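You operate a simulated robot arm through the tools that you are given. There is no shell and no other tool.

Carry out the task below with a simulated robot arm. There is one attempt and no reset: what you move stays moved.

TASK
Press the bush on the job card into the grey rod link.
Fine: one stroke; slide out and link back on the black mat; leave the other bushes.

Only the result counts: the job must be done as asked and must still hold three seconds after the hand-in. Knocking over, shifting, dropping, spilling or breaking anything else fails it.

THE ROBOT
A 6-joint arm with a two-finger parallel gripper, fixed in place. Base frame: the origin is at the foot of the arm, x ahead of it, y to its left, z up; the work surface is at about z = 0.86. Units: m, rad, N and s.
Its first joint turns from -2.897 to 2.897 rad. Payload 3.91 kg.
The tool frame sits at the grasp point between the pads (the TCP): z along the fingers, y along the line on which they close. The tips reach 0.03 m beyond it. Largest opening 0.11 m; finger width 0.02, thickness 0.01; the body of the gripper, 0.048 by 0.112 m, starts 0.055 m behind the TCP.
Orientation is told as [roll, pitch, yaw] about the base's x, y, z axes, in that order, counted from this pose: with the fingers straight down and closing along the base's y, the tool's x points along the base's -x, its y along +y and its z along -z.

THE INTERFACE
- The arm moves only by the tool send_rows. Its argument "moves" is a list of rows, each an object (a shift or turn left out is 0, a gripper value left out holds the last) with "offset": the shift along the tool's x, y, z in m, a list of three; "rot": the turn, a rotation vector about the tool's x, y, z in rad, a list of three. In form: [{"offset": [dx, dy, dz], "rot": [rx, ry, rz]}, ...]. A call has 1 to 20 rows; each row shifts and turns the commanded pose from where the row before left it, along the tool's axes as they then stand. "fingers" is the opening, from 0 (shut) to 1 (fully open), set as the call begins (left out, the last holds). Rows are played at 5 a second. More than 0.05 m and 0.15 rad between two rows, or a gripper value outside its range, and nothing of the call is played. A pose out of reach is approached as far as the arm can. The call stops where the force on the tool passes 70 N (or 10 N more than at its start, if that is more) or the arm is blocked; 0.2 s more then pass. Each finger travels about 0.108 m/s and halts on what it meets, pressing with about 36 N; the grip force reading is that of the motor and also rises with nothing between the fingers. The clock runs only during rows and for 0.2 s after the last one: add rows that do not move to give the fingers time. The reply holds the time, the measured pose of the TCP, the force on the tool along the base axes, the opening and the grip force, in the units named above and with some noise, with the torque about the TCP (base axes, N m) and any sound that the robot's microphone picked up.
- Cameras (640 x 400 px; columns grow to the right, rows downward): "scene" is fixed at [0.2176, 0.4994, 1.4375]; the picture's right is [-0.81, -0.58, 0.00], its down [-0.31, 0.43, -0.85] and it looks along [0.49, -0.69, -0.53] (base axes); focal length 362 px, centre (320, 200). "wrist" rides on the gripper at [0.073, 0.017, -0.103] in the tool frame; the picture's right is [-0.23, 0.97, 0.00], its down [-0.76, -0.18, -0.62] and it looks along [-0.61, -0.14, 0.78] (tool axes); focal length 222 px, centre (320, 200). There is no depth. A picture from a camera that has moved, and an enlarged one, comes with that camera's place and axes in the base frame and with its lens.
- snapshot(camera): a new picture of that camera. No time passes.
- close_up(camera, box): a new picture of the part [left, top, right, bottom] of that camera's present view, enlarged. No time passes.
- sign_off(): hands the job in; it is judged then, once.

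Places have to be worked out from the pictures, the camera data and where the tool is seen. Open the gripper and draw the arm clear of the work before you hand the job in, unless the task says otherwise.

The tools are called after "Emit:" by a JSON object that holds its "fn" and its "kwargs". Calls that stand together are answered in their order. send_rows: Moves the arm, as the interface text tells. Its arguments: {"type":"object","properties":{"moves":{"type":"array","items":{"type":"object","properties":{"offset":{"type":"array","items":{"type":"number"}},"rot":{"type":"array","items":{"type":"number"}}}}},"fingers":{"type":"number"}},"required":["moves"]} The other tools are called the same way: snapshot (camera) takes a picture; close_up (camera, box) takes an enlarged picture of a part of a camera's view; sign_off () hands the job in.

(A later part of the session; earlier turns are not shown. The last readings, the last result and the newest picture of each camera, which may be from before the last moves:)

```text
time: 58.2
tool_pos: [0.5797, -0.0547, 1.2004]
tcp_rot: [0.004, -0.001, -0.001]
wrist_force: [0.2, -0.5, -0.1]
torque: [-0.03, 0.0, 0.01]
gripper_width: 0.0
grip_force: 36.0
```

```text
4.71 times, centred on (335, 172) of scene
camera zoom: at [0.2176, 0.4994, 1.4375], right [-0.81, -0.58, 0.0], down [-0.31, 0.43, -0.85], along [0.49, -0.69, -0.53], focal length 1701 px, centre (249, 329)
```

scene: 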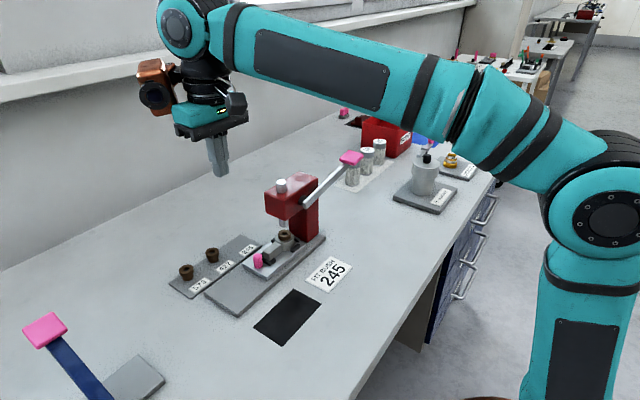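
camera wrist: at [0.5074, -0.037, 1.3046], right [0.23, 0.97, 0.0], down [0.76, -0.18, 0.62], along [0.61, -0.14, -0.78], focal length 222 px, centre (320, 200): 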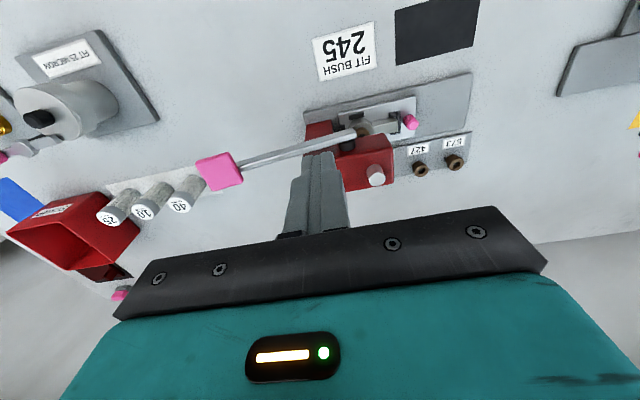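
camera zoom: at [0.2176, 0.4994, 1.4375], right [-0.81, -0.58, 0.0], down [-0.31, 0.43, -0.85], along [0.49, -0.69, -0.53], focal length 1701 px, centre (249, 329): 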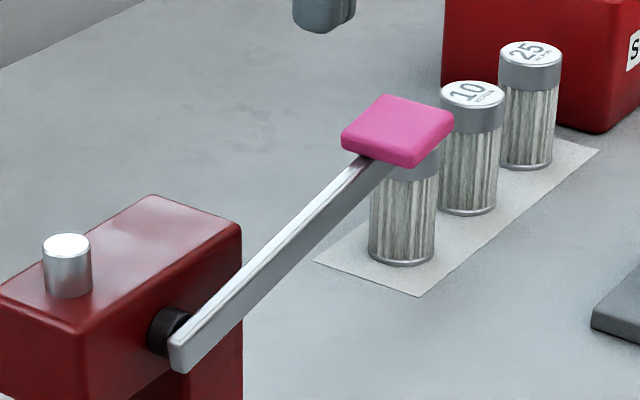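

Pad top centre ≈(0.621, −0.1945, 1.062), pivot ≈(y −0.026, z 1.016), lever radius ≈0.175. I'll position behind/above the pad and tilt the tool by 0.4 rad (leaning to −y) so the gripper body stays clear of the press head through the stroke.

Emit:
{"fn": "send_rows", "kwargs": {"moves": [{"offset": [-0.0103, -0.038, 0]}, {"offset": [-0.0103, -0.038, 0]}, {"offset": [-0.0103, -0.038, 0]}, {"offset": [-0.0103, -0.038, 0]}, {"rot": [-0.1333, 0, 0]}, {"rot": [-0.1333, 0, 0]}, {"rot": [-0.1334, 0, 0]}, {"offset": [0, 0, 0]}]}}

Emit:
{"fn": "snapshot", "kwargs": {"camera": "wrist"}}

Emit:
{"fn": "snapshot", "kwargs": {"camera": "scene"}}

```text
time: 60.0
tool_pos: [0.6209, -0.2041, 1.1987]
tcp_rot: [0.403, 0.0, -0.001]
wrist_force: [-0.5, 0.3, 1.2]
torque: [-0.03, -0.03, 0.0]
gripper_width: 0.0
grip_force: 35.9
```

```text
taken
camera wrist: at [0.5496, -0.2284, 1.3009], right [0.23, 0.9, 0.38], down [0.76, -0.41, 0.5], along [0.61, 0.18, -0.78], focal length 222 px, centre (320, 200)
```

wrist: 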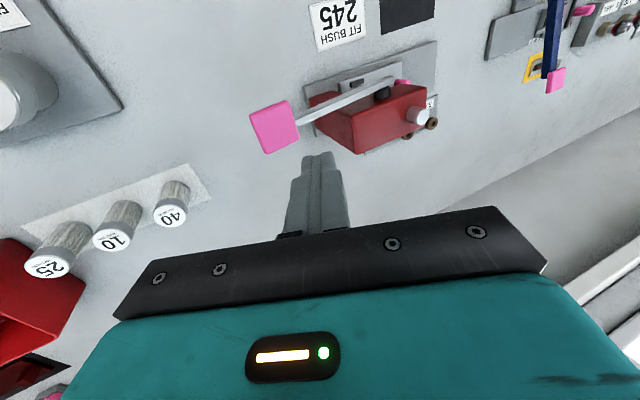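

```text
taken
```

scene: 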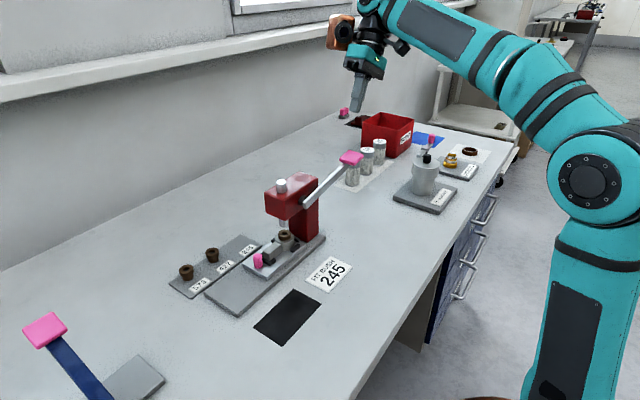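

The tip is right above the pad. Descend to about 1 cm over the pad and check.

Emit:
{"fn": "send_rows", "kwargs": {"moves": [{"offset": [0, -0.0137, 0.029]}, {"offset": [0, -0.0137, 0.029]}, {"offset": [0, -0.0137, 0.029]}, {"offset": [0, 0, 0]}]}}

Emit:
{"fn": "close_up", "kwargs": {"camera": "wrist", "box": [220, 60, 400, 220]}}

Emit:
{"fn": "close_up", "kwargs": {"camera": "scene", "box": [280, 90, 420, 215]}}

```text
time: 61.0
tool_pos: [0.6194, -0.2062, 1.1027]
tcp_rot: [0.403, 0.001, 0.0]
wrist_force: [0.4, 0.3, 0.4]
torque: [-0.03, 0.01, -0.02]
gripper_width: 0.0002
grip_force: 36.5
```

```text
2.50 times, centred on (310, 140) of wrist
camera zoom: at [0.5479, -0.2314, 1.2053], right [0.23, 0.9, 0.38], down [0.76, -0.41, 0.5], along [0.61, 0.18, -0.78], focal length 555 px, centre (345, 350)
```

zoom: 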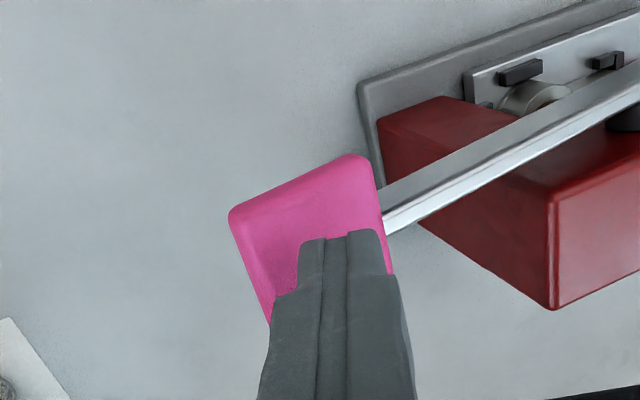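

```text
3.20 times, centred on (350, 152) of scene
camera zoom: at [0.2176, 0.4994, 1.4375], right [-0.81, -0.58, 0.0], down [-0.31, 0.43, -0.85], along [0.49, -0.69, -0.53], focal length 1157 px, centre (224, 352)
```

zoom: 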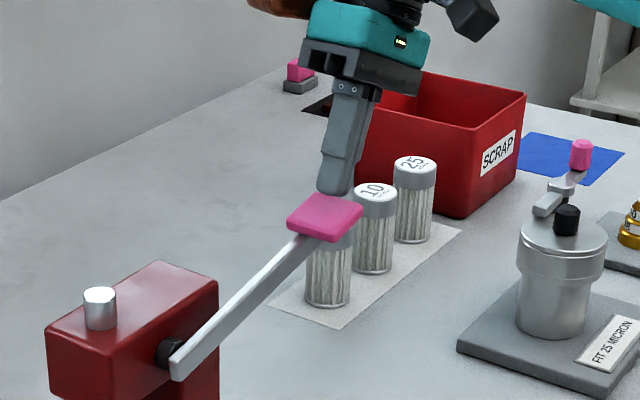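

Tip is ~1 cm above the pad; I'll shift 4 mm outboard and begin the stroke following the lever's arc, first ~10° to see force and motion.

Emit:
{"fn": "send_rows", "kwargs": {"moves": [{"offset": [0, -0.0072, 0.0067]}, {"offset": [0, -0.0099, 0.0145]}, {"offset": [0, -0.008, 0.0134]}, {"offset": [0, 0, 0]}]}}

Emit:
{"fn": "close_up", "kwargs": {"camera": "scene", "box": [250, 110, 390, 260]}}

Emit:
{"fn": "close_up", "kwargs": {"camera": "wrist", "box": [220, 60, 400, 220]}}

```text
time: 62.0
tool_pos: [0.6204, -0.2167, 1.0602]
tcp_rot: [0.403, 0.001, 0.001]
wrist_force: [1.1, 1.4, 2.5]
torque: [0.06, -0.01, 0.0]
gripper_width: 0.0
grip_force: 36.1
```

```text
2.67 times, centred on (320, 185) of scene
camera zoom: at [0.2176, 0.4994, 1.4375], right [-0.81, -0.58, 0.0], down [-0.31, 0.43, -0.85], along [0.49, -0.69, -0.53], focal length 964 px, centre (320, 240)
```

zoom: 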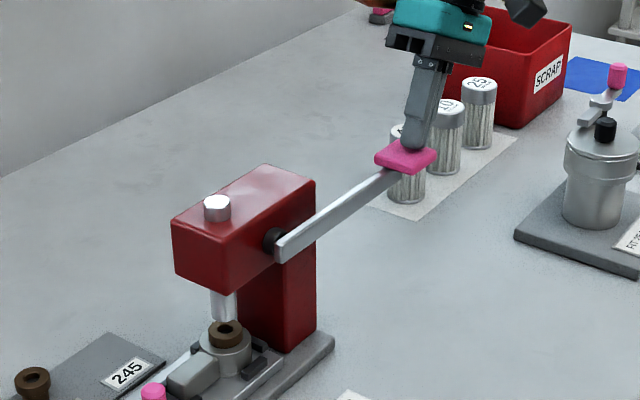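

```text
2.50 times, centred on (310, 140) of wrist
camera zoom: at [0.5483, -0.2414, 1.1624], right [0.23, 0.9, 0.38], down [0.76, -0.41, 0.5], along [0.61, 0.18, -0.78], focal length 555 px, centre (345, 350)
```

zoom: 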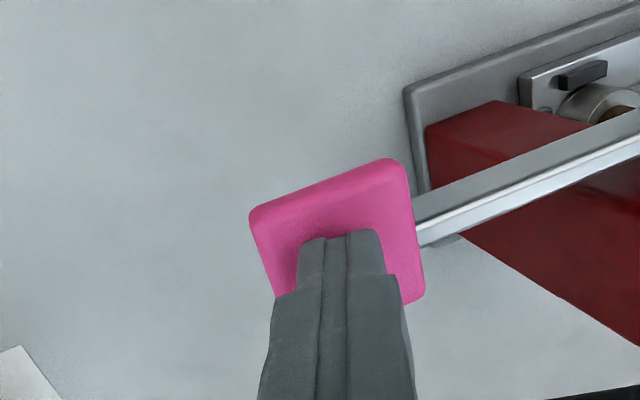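

The lever follows easily and the ram is descending. Continue the arc.

Emit:
{"fn": "send_rows", "kwargs": {"moves": [{"offset": [0, -0.0068, 0.0141]}, {"offset": [0, -0.0055, 0.0147]}, {"offset": [0, 0, 0]}]}}

Emit:
{"fn": "close_up", "kwargs": {"camera": "scene", "box": [250, 110, 390, 260]}}

```text
time: 62.8
tool_pos: [0.62, -0.2179, 1.028]
tcp_rot: [0.402, 0.0, 0.001]
wrist_force: [0.1, 1.0, 3.7]
torque: [0.04, 0.0, 0.0]
gripper_width: 0.0
grip_force: 36.1
```

```text
2.67 times, centred on (320, 185) of scene
camera zoom: at [0.2176, 0.4994, 1.4375], right [-0.81, -0.58, 0.0], down [-0.31, 0.43, -0.85], along [0.49, -0.69, -0.53], focal length 964 px, centre (320, 240)
```

zoom: 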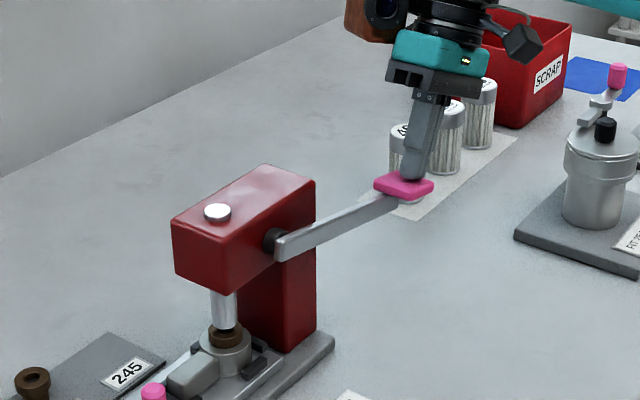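

The ram has reached the bush, centred. Continue pressing along the arc.

Emit:
{"fn": "send_rows", "kwargs": {"moves": [{"offset": [0, -0.0022, 0.0075]}, {"offset": [0, -0.0021, 0.0075]}, {"offset": [0, -0.0016, 0.0077]}, {"offset": [0, -0.0015, 0.0076]}, {"offset": [0, 0, 0]}]}}

Emit:
{"fn": "close_up", "kwargs": {"camera": "scene", "box": [250, 110, 390, 260]}}

Emit:
{"fn": "close_up", "kwargs": {"camera": "scene", "box": [260, 210, 324, 260]}}

```text
time: 64.0
tool_pos: [0.6186, -0.212, 0.9996]
tcp_rot: [0.402, -0.001, 0.002]
wrist_force: [-1.7, -6.1, 34.8]
torque: [-0.1, 0.1, 0.02]
gripper_width: 0.0002
grip_force: 36.0
```

```text
2.67 times, centred on (320, 185) of scene
camera zoom: at [0.2176, 0.4994, 1.4375], right [-0.81, -0.58, 0.0], down [-0.31, 0.43, -0.85], along [0.49, -0.69, -0.53], focal length 964 px, centre (320, 240)
```

zoom: 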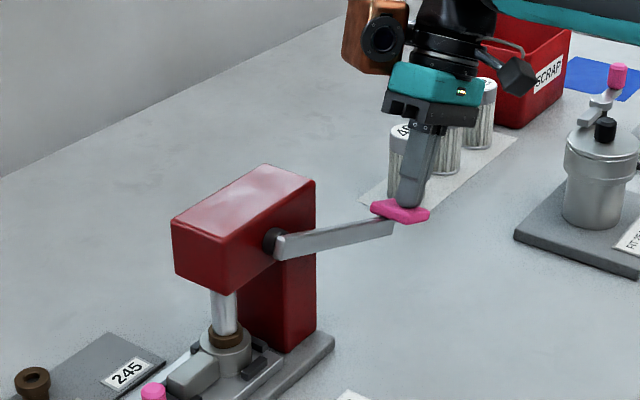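

```text
8.00 times, centred on (292, 235) of scene
camera zoom: at [0.2176, 0.4994, 1.4375], right [-0.81, -0.58, 0.0], down [-0.31, 0.43, -0.85], along [0.49, -0.69, -0.53], focal length 2892 px, centre (544, -80)
```

zoom: 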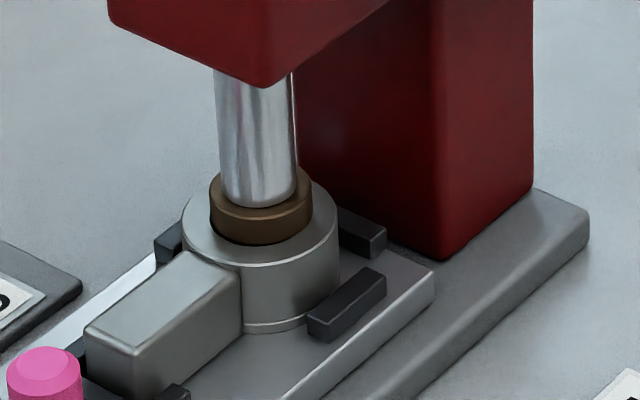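

Force is up to 35 N and the bush flange is nearing the ring face. Continue in fine steps to full seating.

Emit:
{"fn": "send_rows", "kwargs": {"moves": [{"offset": [0, -0.0004, 0.004]}, {"offset": [0, -0.0004, 0.004]}, {"offset": [0, 0, 0]}]}}

Emit:
{"fn": "close_up", "kwargs": {"camera": "scene", "box": [260, 210, 324, 260]}}

```text
time: 64.4
tool_pos: [0.6182, -0.2133, 0.9998]
tcp_rot: [0.398, -0.011, -0.004]
wrist_force: [-8.9, -11.7, 25.7]
torque: [-0.33, 0.37, 0.06]
gripper_width: 0.0
grip_force: 35.8
stopped in row 2: the force on the tool passed its limit at 81 N (the readings are from after the stop); the commanded pose is now the measured one
```

```text
8.00 times, centred on (292, 235) of scene
camera zoom: at [0.2176, 0.4994, 1.4375], right [-0.81, -0.58, 0.0], down [-0.31, 0.43, -0.85], along [0.49, -0.69, -0.53], focal length 2892 px, centre (544, -80)
```

zoom: 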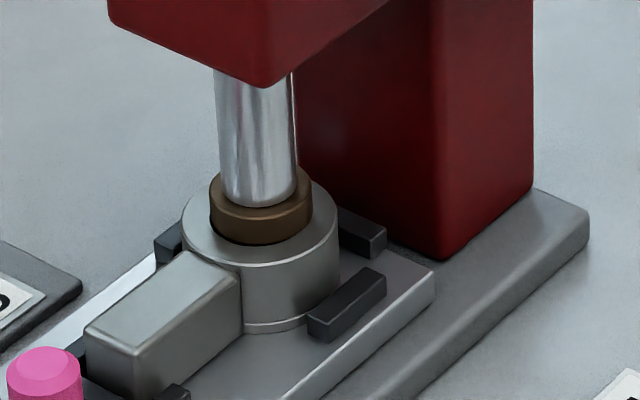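

The stroke hit 81 N and stopped. I need to see whether the flange is really flush.

Emit:
{"fn": "close_up", "kwargs": {"camera": "scene", "box": [278, 226, 306, 248]}}

Emit:
{"fn": "snapshot", "kwargs": {"camera": "scene"}}

Emit:
{"fn": "snapshot", "kwargs": {"camera": "wrist"}}

```text
16.00 times, centred on (292, 237) of scene
camera zoom: at [0.2176, 0.4994, 1.4375], right [-0.81, -0.58, 0.0], down [-0.31, 0.43, -0.85], along [0.49, -0.69, -0.53], focal length 5784 px, centre (768, -392)
```

zoom: 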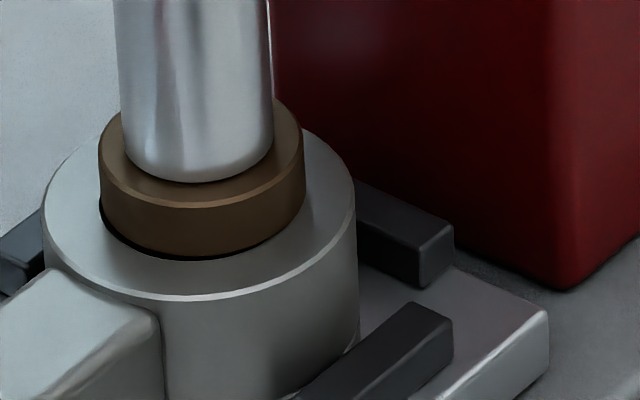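

```text
taken
```

scene: 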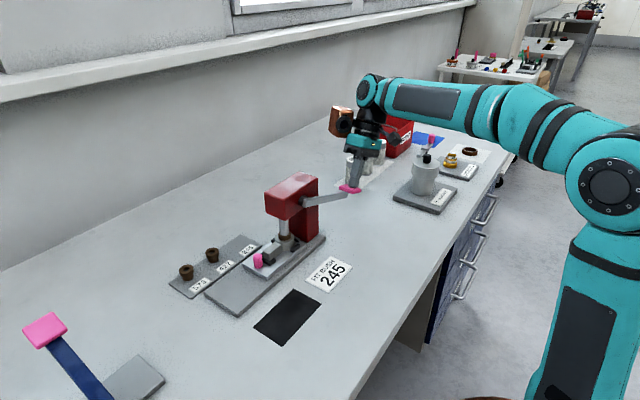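

```text
taken
camera wrist: at [0.5463, -0.2367, 1.1017], right [0.23, 0.9, 0.38], down [0.76, -0.41, 0.51], along [0.62, 0.17, -0.77], focal length 222 px, centre (320, 200)
```

wrist: 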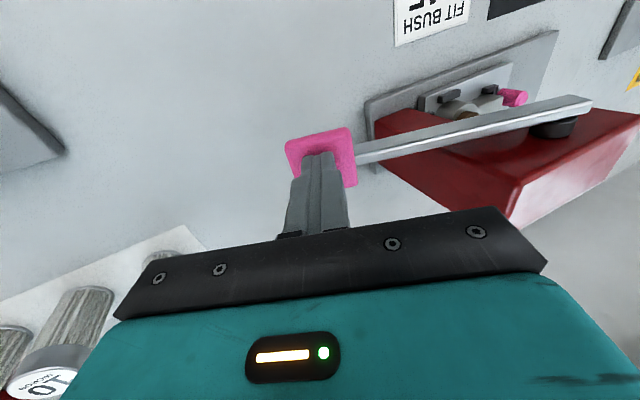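

The image is unchanged between 35 N and 81 N, indicating a hard stop. I'll add a slow, gentle extra press to ~60 N to confirm there is no more travel.

Emit:
{"fn": "send_rows", "kwargs": {"moves": [{"offset": [0, 0, 0.001]}, {"offset": [0, 0, 0.001]}, {"offset": [0, 0, 0]}]}}

Emit:
{"fn": "send_rows", "kwargs": {"moves": [{"offset": [0, 0, 0.001]}, {"offset": [0, 0, 0]}, {"offset": [0, 0, 0]}]}}

Emit:
{"fn": "close_up", "kwargs": {"camera": "scene", "box": [278, 226, 306, 248]}}

```text
time: 65.2
tool_pos: [0.6185, -0.2127, 1.0008]
tcp_rot: [0.396, -0.014, -0.002]
wrist_force: [-12.2, -20.6, 25.9]
torque: [-0.51, 0.51, 0.14]
gripper_width: 0.0
grip_force: 36.4
stopped in row 3: the force on the tool passed its limit at 73 N (the readings are from after the stop); the commanded pose is now the measured one
```

```text
time: 66.0
tool_pos: [0.6187, -0.2128, 0.9988]
tcp_rot: [0.396, -0.016, -0.004]
wrist_force: [-9.3, -35.6, 57.3]
torque: [-0.74, 0.64, 0.24]
gripper_width: 0.0
grip_force: 36.1
```

```text
16.00 times, centred on (292, 237) of scene
camera zoom: at [0.2176, 0.4994, 1.4375], right [-0.81, -0.58, 0.0], down [-0.31, 0.43, -0.85], along [0.49, -0.69, -0.53], focal length 5784 px, centre (768, -392)
```

zoom: 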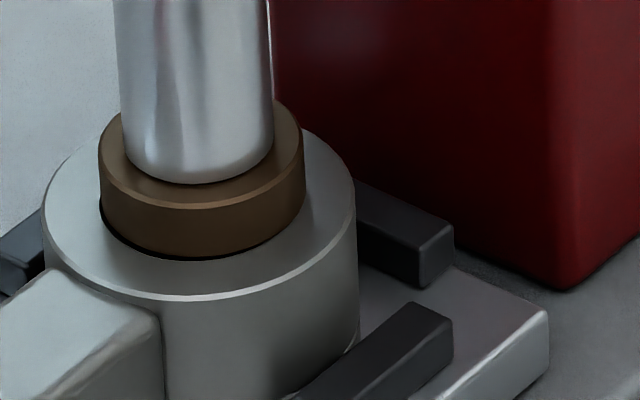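

Force holds at 57 N, but I suspect a sub-millimetre gap. I'll take the unproductive y-load off and hold the load straight down for a second to see whether the lever creeps.

Emit:
{"fn": "send_rows", "kwargs": {"moves": [{"offset": [0, -0.001, -0.0004]}, {"offset": [0, -0.0004, 0.0009]}, {"offset": [0, 0, 0]}, {"offset": [0, 0, 0]}, {"offset": [0, 0, 0]}]}}

Emit:
{"fn": "close_up", "kwargs": {"camera": "scene", "box": [278, 226, 306, 248]}}

```text
time: 67.0
tool_pos: [0.6191, -0.2129, 0.9997]
tcp_rot: [0.395, -0.02, -0.003]
wrist_force: [-15.4, -14.9, 28.1]
torque: [-0.29, 0.7, 0.13]
gripper_width: 0.0
grip_force: 36.0
stopped in row 4: the force on the tool passed its limit at 78 N (the readings are from after the stop); the commanded pose is now the measured one
```

```text
16.00 times, centred on (292, 237) of scene
camera zoom: at [0.2176, 0.4994, 1.4375], right [-0.81, -0.58, 0.0], down [-0.31, 0.43, -0.85], along [0.49, -0.69, -0.53], focal length 5784 px, centre (768, -392)
```

zoom: 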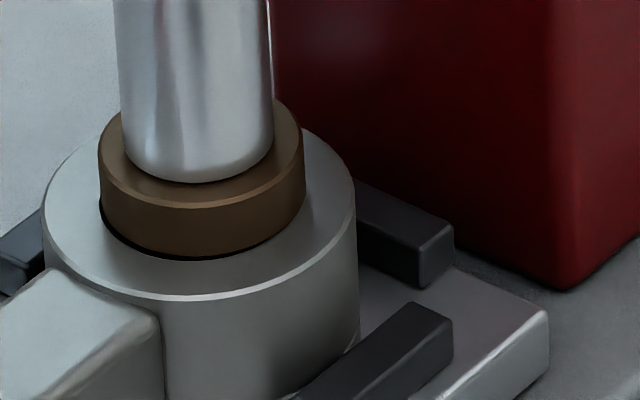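

No further movement. Zoom further on the flange/ring interface to judge the gap.

Emit:
{"fn": "close_up", "kwargs": {"camera": "scene", "box": [281, 234, 293, 246]}}

Emit:
{"fn": "close_up", "kwargs": {"camera": "scene", "box": [287, 238, 295, 246]}}

```text
16.00 times, centred on (287, 240) of scene
camera zoom: at [0.2176, 0.4994, 1.4375], right [-0.81, -0.58, 0.0], down [-0.31, 0.43, -0.85], along [0.49, -0.69, -0.53], focal length 5784 px, centre (848, -440)
```

zoom: 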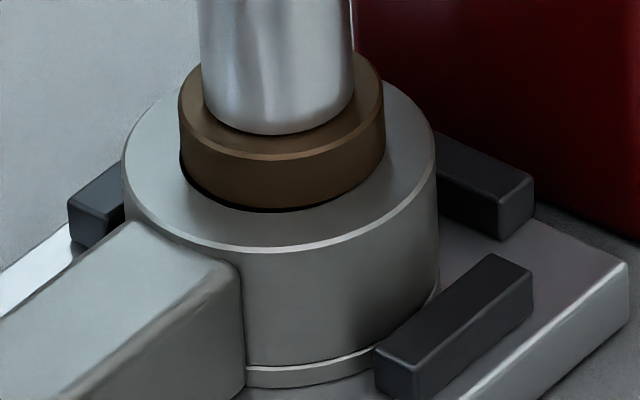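

```text
16.00 times, centred on (291, 242) of scene
camera zoom: at [0.2176, 0.4994, 1.4375], right [-0.81, -0.58, 0.0], down [-0.31, 0.43, -0.85], along [0.49, -0.69, -0.53], focal length 5784 px, centre (784, -472)
```

zoom: 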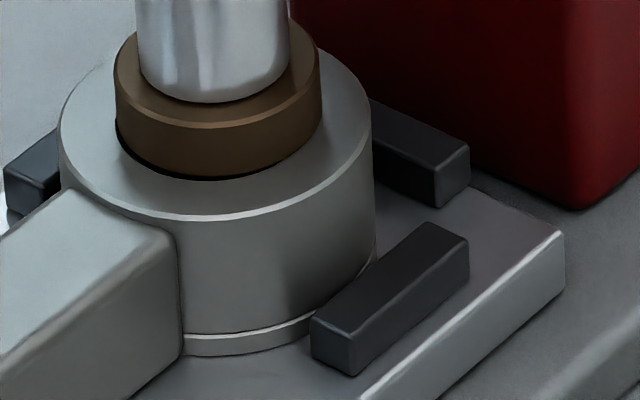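

Zoom can't get finer. I'll apply one more slow push straight down (fine 0.5 mm increments) to be certain the end of the stroke has been reached.

Emit:
{"fn": "send_rows", "kwargs": {"moves": [{"offset": [0, -0.0006, 0.0005]}, {"offset": [0, -0.0004, 0.0005]}, {"offset": [0, -0.0002, 0.0005]}, {"offset": [0, 0, 0]}]}}

Emit:
{"fn": "send_rows", "kwargs": {"moves": [{"offset": [0, -0.0002, 0.0005]}, {"offset": [0, -0.0002, 0.0005]}, {"offset": [0, -0.0002, 0.0005]}, {"offset": [0, 0, 0]}]}}

Emit:
{"fn": "close_up", "kwargs": {"camera": "scene", "box": [278, 226, 306, 248]}}

```text
time: 68.0
tool_pos: [0.6199, -0.2141, 1.0008]
tcp_rot: [0.396, -0.019, -0.002]
wrist_force: [-16.8, -5.1, 27.1]
torque: [-0.02, 0.75, 0.08]
gripper_width: 0.0
grip_force: 35.7
stopped in row 4: the force on the tool passed its limit at 71 N (the readings are from after the stop); the commanded pose is now the measured one
```

```text
time: 69.0
tool_pos: [0.6205, -0.2128, 0.9986]
tcp_rot: [0.394, -0.021, -0.001]
wrist_force: [-11.7, -8.5, 59.3]
torque: [0.1, 0.81, 0.16]
gripper_width: 0.0001
grip_force: 35.7
```

```text
16.00 times, centred on (292, 237) of scene
camera zoom: at [0.2176, 0.4994, 1.4375], right [-0.81, -0.58, 0.0], down [-0.31, 0.43, -0.85], along [0.49, -0.69, -0.53], focal length 5784 px, centre (768, -392)
```

zoom: 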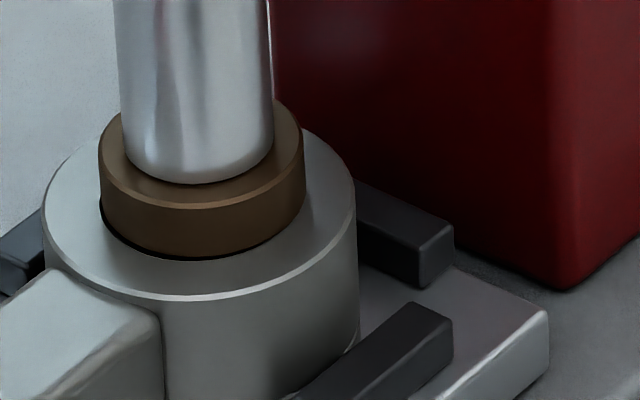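

Identical picture under ~60 N steady: the stroke is at its hard end. Now I follow the lever back up to see whether it returns by itself.

Emit:
{"fn": "send_rows", "kwargs": {"moves": [{"offset": [0, 0.0031, -0.0153]}, {"offset": [0, 0.0043, -0.015]}, {"offset": [0, 0, 0]}]}}

Emit:
{"fn": "close_up", "kwargs": {"camera": "scene", "box": [250, 110, 390, 260]}}

```text
time: 69.8
tool_pos: [0.621, -0.2177, 1.0263]
tcp_rot: [0.394, -0.016, -0.001]
wrist_force: [2.9, 0.1, 3.4]
torque: [0.04, -0.06, -0.03]
gripper_width: 0.0
grip_force: 36.3
```

```text
2.67 times, centred on (320, 185) of scene
camera zoom: at [0.2176, 0.4994, 1.4375], right [-0.81, -0.58, 0.0], down [-0.31, 0.43, -0.85], along [0.49, -0.69, -0.53], focal length 964 px, centre (320, 240)
```

zoom: 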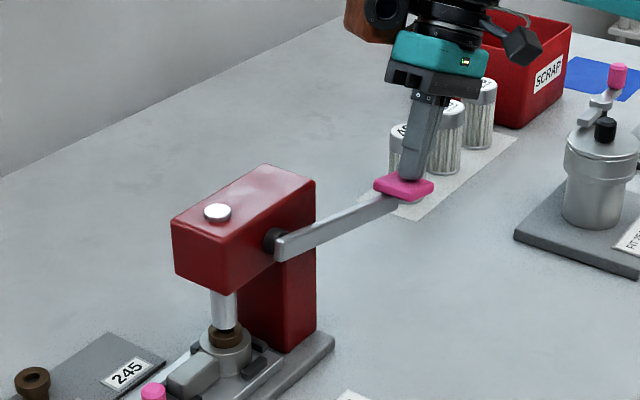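

The lever is spring-returned and follows the tool. Continue up to its rest and beyond.

Emit:
{"fn": "send_rows", "kwargs": {"moves": [{"offset": [0, 0.0055, -0.0147]}, {"offset": [0, 0.0068, -0.0141]}, {"offset": [0, 0.008, -0.0134]}, {"offset": [0, 0.0099, -0.0145]}, {"offset": [0, 0.01, -0.02]}, {"offset": [0, 0.016, -0.035]}, {"offset": [0, 0.016, -0.035]}, {"offset": [0, 0, 0]}]}}

Emit:
{"fn": "snapshot", "kwargs": {"camera": "scene"}}

Emit:
{"fn": "close_up", "kwargs": {"camera": "scene", "box": [278, 226, 306, 248]}}

Emit:
{"fn": "close_up", "kwargs": {"camera": "scene", "box": [240, 140, 380, 270]}}

```text
time: 71.6
tool_pos: [0.619, -0.206, 1.1897]
tcp_rot: [0.396, -0.015, -0.003]
wrist_force: [-0.4, -0.4, 0.6]
torque: [0.02, -0.02, 0.01]
gripper_width: 0.0
grip_force: 35.9
```

```text
taken
```

scene: 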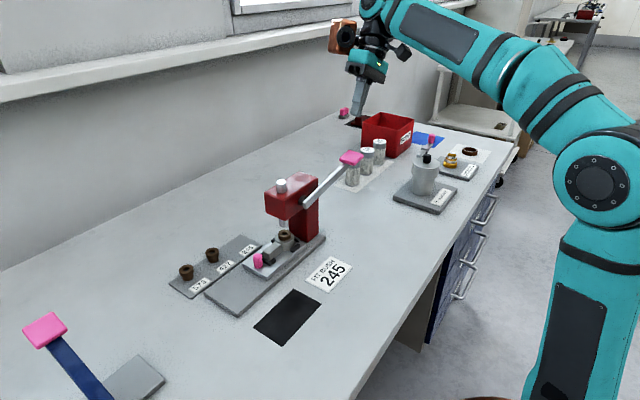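

```text
16.00 times, centred on (292, 237) of scene
camera zoom: at [0.2176, 0.4994, 1.4375], right [-0.81, -0.58, 0.0], down [-0.31, 0.43, -0.85], along [0.49, -0.69, -0.53], focal length 5784 px, centre (768, -392)
```

zoom: 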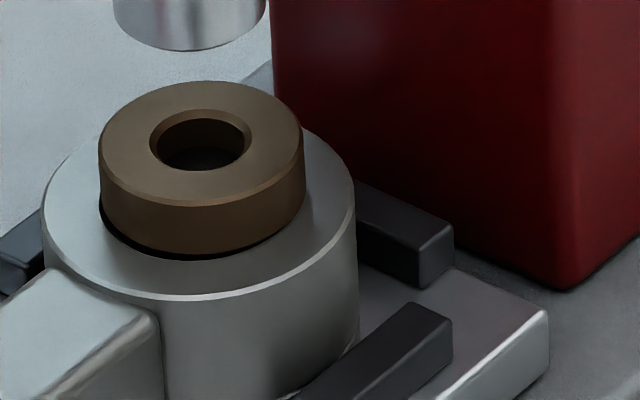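

```text
3.08 times, centred on (310, 205) of scene
camera zoom: at [0.2176, 0.4994, 1.4375], right [-0.81, -0.58, 0.0], down [-0.31, 0.43, -0.85], along [0.49, -0.69, -0.53], focal length 1112 px, centre (351, 185)
```

zoom: 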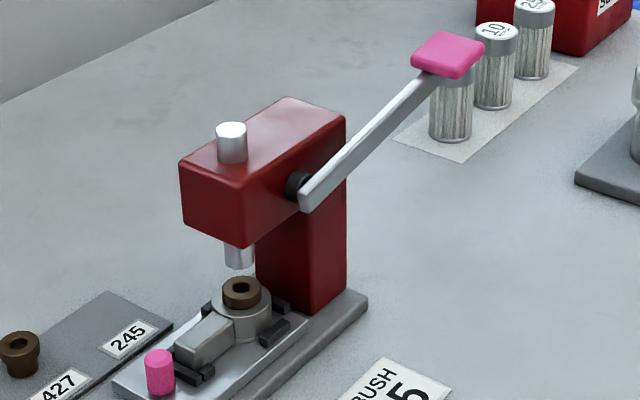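

The ram is back up and the lever at rest. I'll compare the bush with the pre-press picture using the same framing.

Emit:
{"fn": "close_up", "kwargs": {"camera": "scene", "box": [250, 190, 330, 260]}}

Emit:
{"fn": "snapshot", "kwargs": {"camera": "wrist"}}

```text
5.71 times, centred on (290, 225) of scene
camera zoom: at [0.2176, 0.4994, 1.4375], right [-0.81, -0.58, 0.0], down [-0.31, 0.43, -0.85], along [0.49, -0.69, -0.53], focal length 2066 px, centre (491, 57)
```

zoom: 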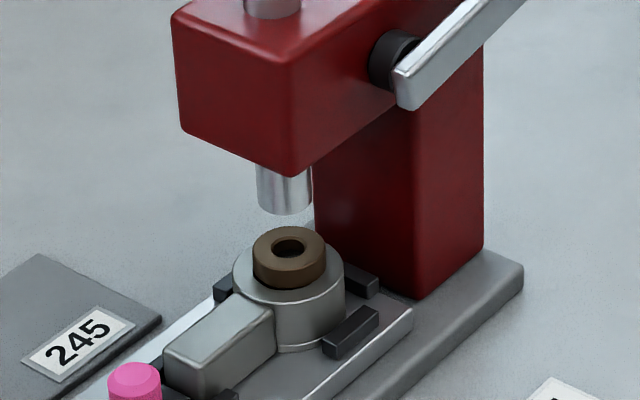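

```text
taken
camera wrist: at [0.5453, -0.2292, 1.291], right [0.22, 0.9, 0.38], down [0.75, -0.41, 0.52], along [0.62, 0.17, -0.77], focal length 222 px, centre (320, 200)
```

wrist: 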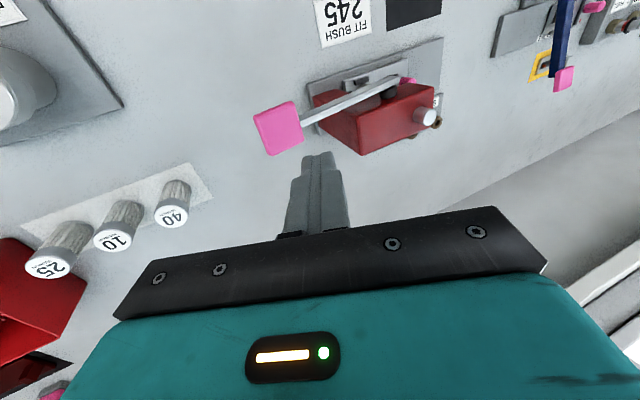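

The bush appears nearly where it was before the stroke, so I need actual bush proportions. I'll zoom on the untouched bush 427 to measure flange and body lengths.

Emit:
{"fn": "close_up", "kwargs": {"camera": "scene", "box": [198, 242, 226, 266]}}

Emit:
{"fn": "close_up", "kwargs": {"camera": "scene", "box": [271, 230, 299, 254]}}

```text
16.00 times, centred on (212, 254) of scene
camera zoom: at [0.2176, 0.4994, 1.4375], right [-0.81, -0.58, 0.0], down [-0.31, 0.43, -0.85], along [0.49, -0.69, -0.53], focal length 5784 px, centre (2048, -664)
```

zoom: 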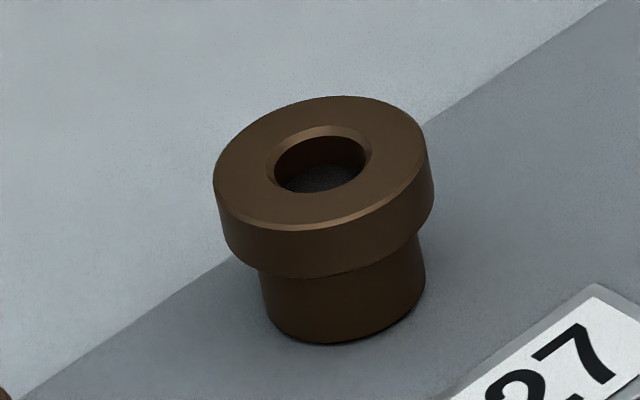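

```text
16.00 times, centred on (285, 242) of scene
camera zoom: at [0.2176, 0.4994, 1.4375], right [-0.81, -0.58, 0.0], down [-0.31, 0.43, -0.85], along [0.49, -0.69, -0.53], focal length 5784 px, centre (880, -472)
```

zoom: 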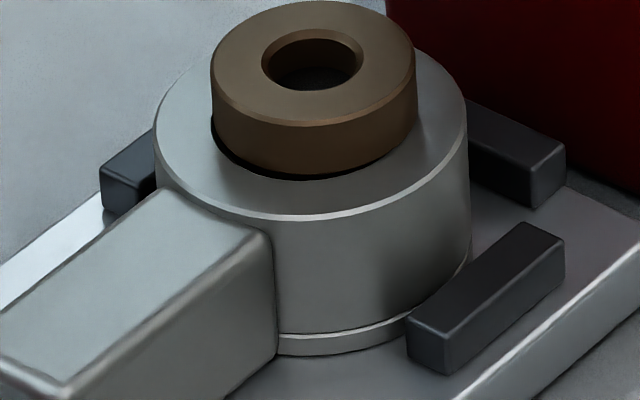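

The untouched bush's flange/body proportions suggest the 245 bush sits about flush, with a dark line of ≲1 mm. I'll bring the slide out and inspect closely. First un-tilt the tool and move back over the slide with fingers fully open, to hook the knob from the −y side.

Emit:
{"fn": "send_rows", "kwargs": {"moves": [{"rot": [0.132, 0, 0]}, {"rot": [0.132, 0, 0]}, {"rot": [0.132, 0, 0]}, {"rot": [0, 0.015, 0]}, {"offset": [-0.008, 0.048, 0]}, {"offset": [-0.009, 0.048, 0]}, {"offset": [-0.009, 0.048, 0]}, {"offset": [-0.009, 0.049, 0]}, {"offset": [-0.009, 0.049, 0]}, {"offset": [-0.009, 0.049, 0]}, {"offset": [-0.009, 0.049, 0]}, {"offset": [0, 0, 0]}]}}

Emit:
{"fn": "send_rows", "kwargs": {"moves": [{"offset": [0, 0, 0.04]}, {"offset": [0, 0, 0.04]}, {"offset": [0, 0, 0.04]}, {"offset": [0, 0, 0.04]}, {"offset": [0, 0, 0]}], "fingers": 1}}

Emit:
{"fn": "snapshot", "kwargs": {"camera": "wrist"}}

Emit:
{"fn": "close_up", "kwargs": {"camera": "scene", "box": [200, 180, 320, 290]}}

```text
time: 74.2
tool_pos: [0.6785, 0.1324, 1.1869]
tcp_rot: [-0.001, -0.002, -0.002]
wrist_force: [-0.1, -0.6, 0.2]
torque: [0.0, -0.05, 0.0]
gripper_width: 0.0001
grip_force: 36.2
```

```text
time: 75.4
tool_pos: [0.6791, 0.1329, 1.0298]
tcp_rot: [0.0, -0.002, -0.001]
wrist_force: [0.0, 0.0, -0.5]
torque: [-0.01, 0.0, -0.02]
gripper_width: 0.1098
grip_force: 0.0
```

```text
taken
camera wrist: at [0.6076, 0.1498, 1.1348], right [0.23, 0.97, 0.0], down [0.76, -0.18, 0.62], along [0.61, -0.14, -0.78], focal length 222 px, centre (320, 200)
```

wrist: 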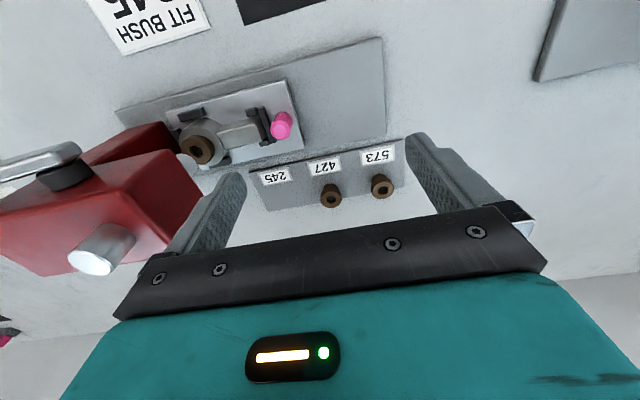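

```text
3.64 times, centred on (260, 235) of scene
camera zoom: at [0.2176, 0.4994, 1.4375], right [-0.81, -0.58, 0.0], down [-0.31, 0.43, -0.85], along [0.49, -0.69, -0.53], focal length 1314 px, centre (538, 73)
```

zoom: 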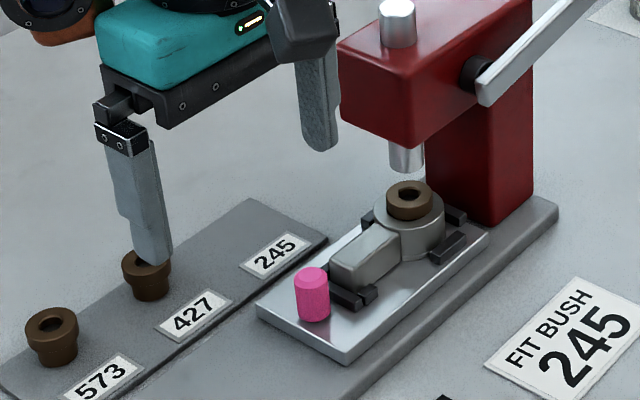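

Knob at y≈0.091. Lower until the tips are just above knob height and check that the −y finger lines up with the slot behind the knob.

Emit:
{"fn": "send_rows", "kwargs": {"moves": [{"offset": [0, 0.001, 0.04]}, {"offset": [0, 0, 0.04]}, {"offset": [0, 0, 0]}]}}

Emit:
{"fn": "close_up", "kwargs": {"camera": "wrist", "box": [180, 60, 340, 220]}}

Emit:
{"fn": "close_up", "kwargs": {"camera": "scene", "box": [230, 220, 302, 280]}}

```text
time: 76.2
tool_pos: [0.68, 0.1348, 0.9502]
tcp_rot: [0.0, -0.002, -0.002]
wrist_force: [-0.4, 0.4, 0.3]
torque: [-0.03, -0.01, 0.03]
gripper_width: 0.1101
grip_force: 0.0
```

```text
2.50 times, centred on (260, 140) of wrist
camera zoom: at [0.6086, 0.1512, 1.0543], right [0.23, 0.97, 0.0], down [0.76, -0.18, 0.62], along [0.61, -0.14, -0.78], focal length 555 px, centre (470, 350)
```

zoom: 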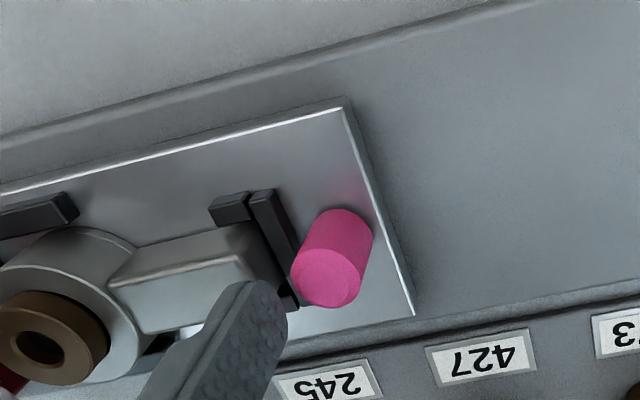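

```text
6.67 times, centred on (266, 250) of scene
camera zoom: at [0.2176, 0.4994, 1.4375], right [-0.81, -0.58, 0.0], down [-0.31, 0.43, -0.85], along [0.49, -0.69, -0.53], focal length 2410 px, centre (680, -133)
```

zoom: 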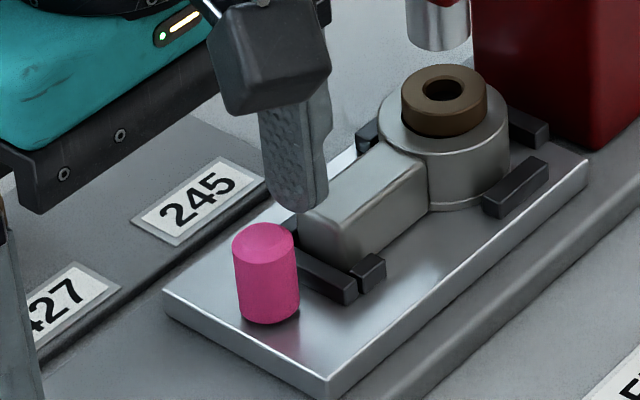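

The finger is 1–1.5 mm from the knob and ~3 mm from the link tail; shift 1 mm to −y and descend 20 mm into the slot.

Emit:
{"fn": "send_rows", "kwargs": {"moves": [{"offset": [0, -0.001, 0.005]}, {"offset": [0, 0, 0.007]}, {"offset": [0, 0, 0.007]}, {"offset": [0, 0, 0]}]}}

Emit:
{"fn": "close_up", "kwargs": {"camera": "wrist", "box": [180, 60, 340, 220]}}

Emit:
{"fn": "close_up", "kwargs": {"camera": "scene", "box": [230, 220, 302, 280]}}

```text
time: 77.2
tool_pos: [0.6804, 0.1327, 0.9318]
tcp_rot: [0.0, -0.002, -0.001]
wrist_force: [-0.5, 0.2, -0.1]
torque: [0.02, 0.02, 0.0]
gripper_width: 0.1102
grip_force: 0.0
```

```text
2.50 times, centred on (260, 140) of wrist
camera zoom: at [0.6097, 0.1502, 1.0348], right [0.23, 0.97, 0.0], down [0.76, -0.18, 0.62], along [0.61, -0.14, -0.78], focal length 555 px, centre (470, 350)
```

zoom: 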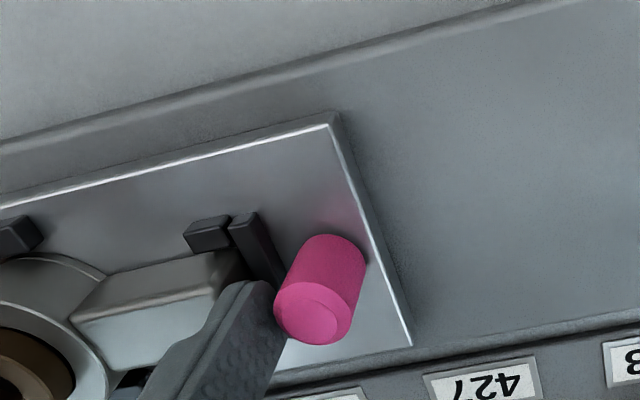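

```text
6.67 times, centred on (266, 250) of scene
camera zoom: at [0.2176, 0.4994, 1.4375], right [-0.81, -0.58, 0.0], down [-0.31, 0.43, -0.85], along [0.49, -0.69, -0.53], focal length 2410 px, centre (680, -133)
```

zoom: 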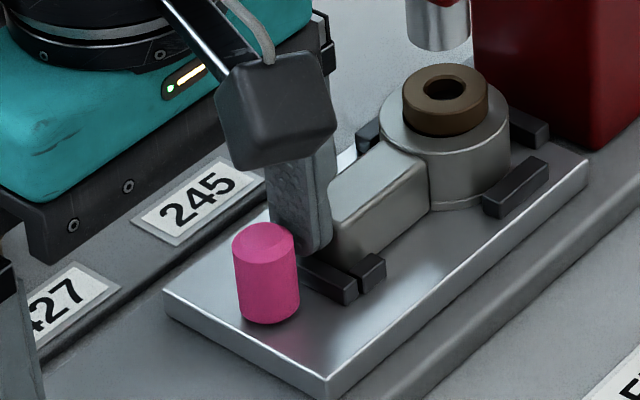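

The finger is in the slot without contact. Pull the slide out in +y.

Emit:
{"fn": "send_rows", "kwargs": {"moves": [{"offset": [0, 0.004, 0]}, {"offset": [0, 0.008, 0]}, {"offset": [0, 0.01, 0]}, {"offset": [0, 0.01, 0]}, {"offset": [0, 0.01, 0]}, {"offset": [0, 0.01, 0]}, {"offset": [0, 0, 0]}]}}

Emit:
{"fn": "close_up", "kwargs": {"camera": "scene", "box": [180, 200, 320, 310]}}

```text
time: 78.8
tool_pos: [0.6813, 0.1843, 0.9322]
tcp_rot: [0.0, 0.0, -0.002]
wrist_force: [-0.2, 0.3, 0.3]
torque: [0.0, 0.0, 0.02]
gripper_width: 0.1101
grip_force: 0.0
```

```text
3.64 times, centred on (250, 255) of scene
camera zoom: at [0.2176, 0.4994, 1.4375], right [-0.81, -0.58, 0.0], down [-0.31, 0.43, -0.85], along [0.49, -0.69, -0.53], focal length 1314 px, centre (574, 0)
```

zoom: 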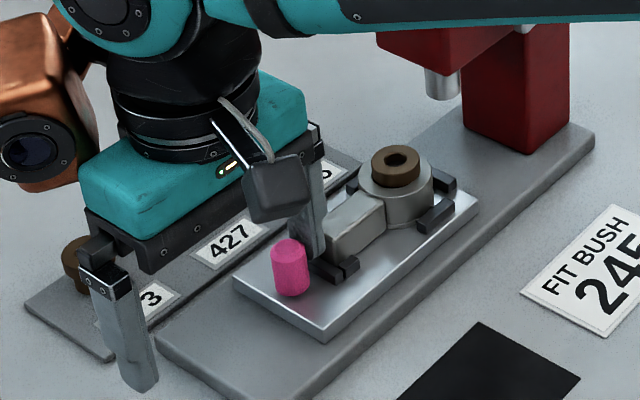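

Works smoothly. Continue to the out position.

Emit:
{"fn": "send_rows", "kwargs": {"moves": [{"offset": [0, 0.01, 0]}, {"offset": [0, 0.01, 0]}, {"offset": [0, 0.01, 0]}, {"offset": [0, 0.01, 0]}, {"offset": [0, 0.01, 0]}, {"offset": [0, 0.007, 0]}, {"offset": [0, 0, 0]}]}}

Emit:
{"fn": "send_rows", "kwargs": {"moves": [{"offset": [0, 0.003, 0]}, {"offset": [0, 0.002, 0]}, {"offset": [0, 0, 0]}]}}

Emit:
{"fn": "close_up", "kwargs": {"camera": "scene", "box": [180, 220, 320, 330]}}

```text
time: 80.4
tool_pos: [0.6811, 0.2419, 0.9309]
tcp_rot: [0.0, -0.001, -0.002]
wrist_force: [1.0, -0.7, 0.0]
torque: [-0.01, -0.04, 0.04]
gripper_width: 0.1098
grip_force: 0.0
```

```text
time: 81.2
tool_pos: [0.6813, 0.2459, 0.9311]
tcp_rot: [0.0, -0.003, -0.001]
wrist_force: [-0.7, -0.5, 0.3]
torque: [0.01, -0.02, 0.02]
gripper_width: 0.1097
grip_force: 0.1
```

```text
3.64 times, centred on (250, 275) of scene
camera zoom: at [0.2176, 0.4994, 1.4375], right [-0.81, -0.58, 0.0], down [-0.31, 0.43, -0.85], along [0.49, -0.69, -0.53], focal length 1314 px, centre (574, -73)
```

zoom: 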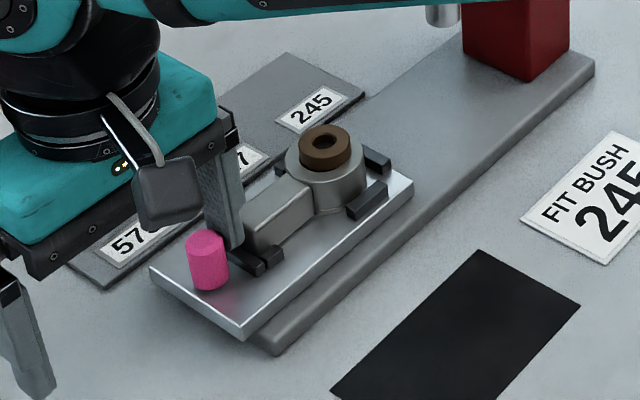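

About 6 mm left to the original out position. Continue gently until the stop.

Emit:
{"fn": "send_rows", "kwargs": {"moves": [{"offset": [0, 0.002, 0]}, {"offset": [0, 0.002, 0]}, {"offset": [0, 0, 0]}]}}

Emit:
{"fn": "send_rows", "kwargs": {"moves": [{"offset": [0, 0.001, 0]}, {"offset": [0, 0.001, 0]}, {"offset": [0, 0, 0]}]}}

Emit:
{"fn": "send_rows", "kwargs": {"moves": [{"offset": [0, 0.001, 0]}, {"offset": [0, 0.001, 0]}, {"offset": [0, 0, 0]}]}}

```text
time: 82.0
tool_pos: [0.6821, 0.2504, 0.9301]
tcp_rot: [0.001, -0.002, -0.002]
wrist_force: [-0.3, 0.5, 0.0]
torque: [-0.06, 0.01, -0.01]
gripper_width: 0.11
grip_force: 0.1
```

```text
time: 82.8
tool_pos: [0.682, 0.2511, 0.9313]
tcp_rot: [-0.002, -0.003, -0.002]
wrist_force: [0.5, -24.4, -2.6]
torque: [-0.39, -0.07, 0.14]
gripper_width: 0.11
grip_force: 0.7
```

```text
time: 83.6
tool_pos: [0.6814, 0.2512, 0.9309]
tcp_rot: [0.001, -0.001, -0.002]
wrist_force: [4.0, -67.1, 5.8]
torque: [-2.33, 0.22, 0.37]
gripper_width: 0.1101
grip_force: 0.2
```

The out stop is reached. Back off 3 mm in −y, rise, and inspect the bush closely with the wrist camera.

Emit:
{"fn": "send_rows", "kwargs": {"moves": [{"offset": [0, -0.003, 0]}, {"offset": [0, -0.001, -0.02]}, {"offset": [0, 0, -0.04]}, {"offset": [0, 0, -0.03]}, {"offset": [0, -0.035, 0]}, {"offset": [0, -0.035, 0]}, {"offset": [0, -0.03, 0]}, {"offset": [0, 0, 0]}]}}

Emit:
{"fn": "snapshot", "kwargs": {"camera": "wrist"}}

Emit:
{"fn": "close_up", "kwargs": {"camera": "scene", "box": [252, 240, 280, 264]}}

```text
time: 85.4
tool_pos: [0.6819, 0.1496, 1.0203]
tcp_rot: [0.001, -0.001, -0.003]
wrist_force: [0.1, 0.2, 0.3]
torque: [-0.02, 0.01, -0.01]
gripper_width: 0.1101
grip_force: 0.1
```

```text
taken
camera wrist: at [0.6105, 0.1674, 1.1239], right [0.23, 0.97, 0.0], down [0.76, -0.18, 0.62], along [0.61, -0.14, -0.78], focal length 222 px, centre (320, 200)
```

wrist: 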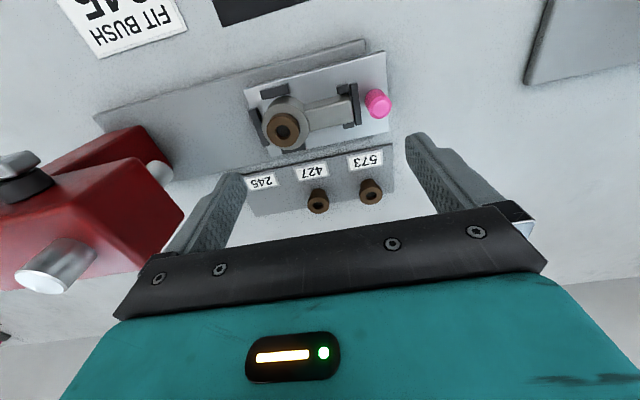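

```text
16.00 times, centred on (266, 252) of scene
camera zoom: at [0.2176, 0.4994, 1.4375], right [-0.81, -0.58, 0.0], down [-0.31, 0.43, -0.85], along [0.49, -0.69, -0.53], focal length 5784 px, centre (1184, -632)
```

zoom: 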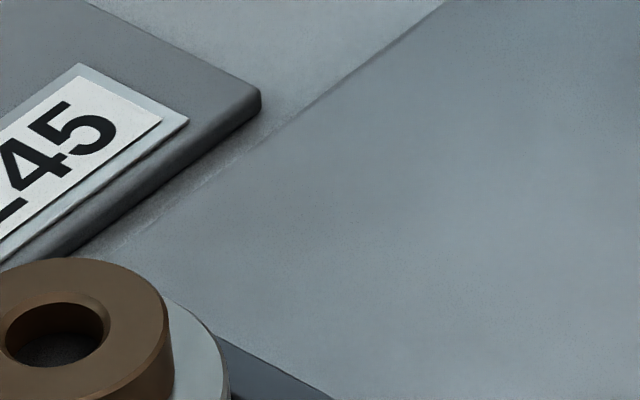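

Emit:
{"fn": "close_up", "kwargs": {"camera": "scene", "box": [210, 210, 306, 285]}}

Emit:
{"fn": "close_up", "kwargs": {"camera": "scene", "box": [244, 251, 272, 275]}}

Emit:
{"fn": "close_up", "kwargs": {"camera": "wrist", "box": [230, 70, 350, 170]}}

```text
5.33 times, centred on (258, 248) of scene
camera zoom: at [0.2176, 0.4994, 1.4375], right [-0.81, -0.58, 0.0], down [-0.31, 0.43, -0.85], along [0.49, -0.69, -0.53], focal length 1928 px, centre (651, -53)
```

zoom: 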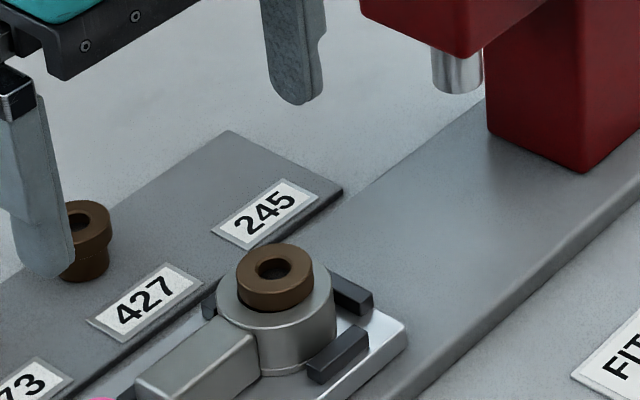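

```text
16.00 times, centred on (258, 263) of scene
camera zoom: at [0.2176, 0.4994, 1.4375], right [-0.81, -0.58, 0.0], down [-0.31, 0.43, -0.85], along [0.49, -0.69, -0.53], focal length 5784 px, centre (1312, -808)
```

zoom: 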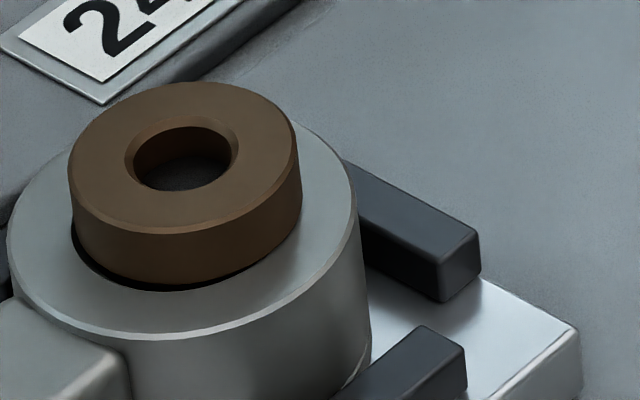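

```text
4.00 times, centred on (290, 120) of wrist
camera zoom: at [0.6105, 0.1674, 1.1239], right [0.23, 0.97, 0.0], down [0.76, -0.18, 0.62], along [0.61, -0.14, -0.78], focal length 888 px, centre (440, 520)
```

zoom: 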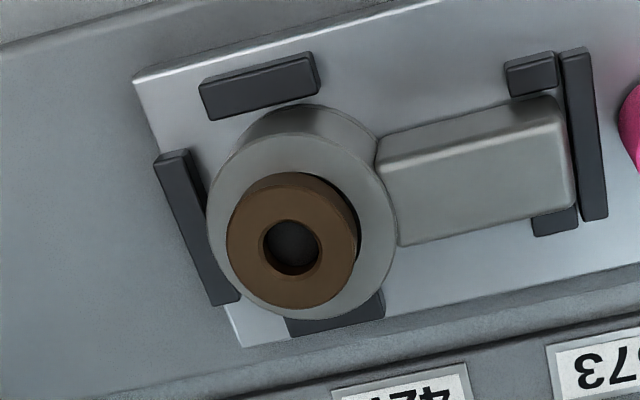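

There's a dark band beneath the flange I can't interpret from above. I'll tilt the tool to bring the wrist camera low for a near-horizontal look at the flange/ring joint.

Emit:
{"fn": "send_rows", "kwargs": {"moves": [{"offset": [0.04, -0.002, 0]}, {"offset": [0.04, -0.003, 0]}, {"offset": [0.04, -0.003, 0]}, {"offset": [0.04, -0.003, 0]}, {"rot": [0, -0.149, 0]}, {"rot": [0, -0.149, 0]}, {"rot": [0, -0.149, 0]}, {"rot": [0, -0.149, 0]}, {"offset": [0, 0, 0]}]}}

Emit:
{"fn": "snapshot", "kwargs": {"camera": "wrist"}}

Emit:
{"fn": "snapshot", "kwargs": {"camera": "scene"}}

```text
time: 87.4
tool_pos: [0.5219, 0.1392, 1.0222]
tcp_rot: [0.0, -0.599, -0.003]
wrist_force: [-0.6, -0.1, 0.1]
torque: [-0.04, 0.02, 0.01]
gripper_width: 0.1102
grip_force: 0.1
```

```text
taken
camera wrist: at [0.4042, 0.1569, 1.066], right [0.19, 0.97, 0.13], down [0.28, -0.18, 0.94], along [0.94, -0.14, -0.3], focal length 222 px, centre (320, 200)
```

wrist: 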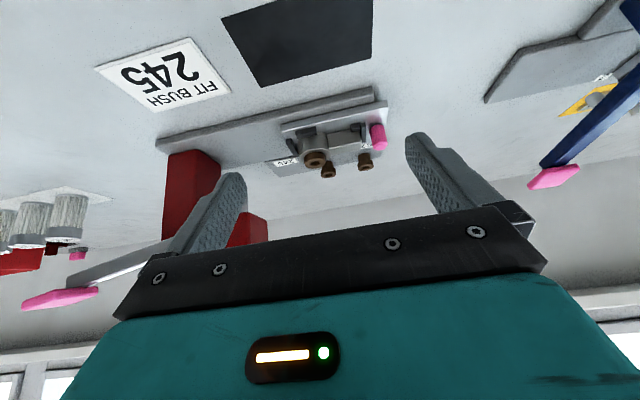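

```text
taken
```

scene: 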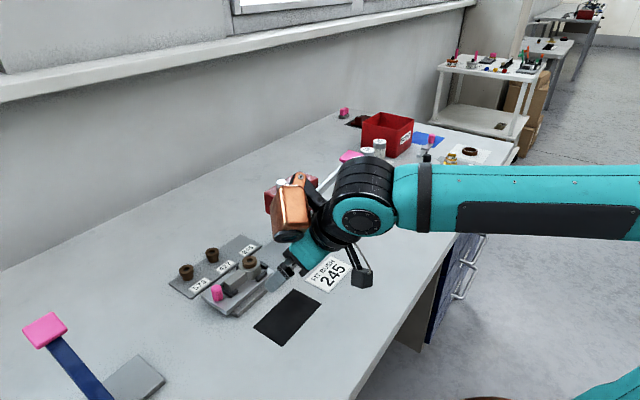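

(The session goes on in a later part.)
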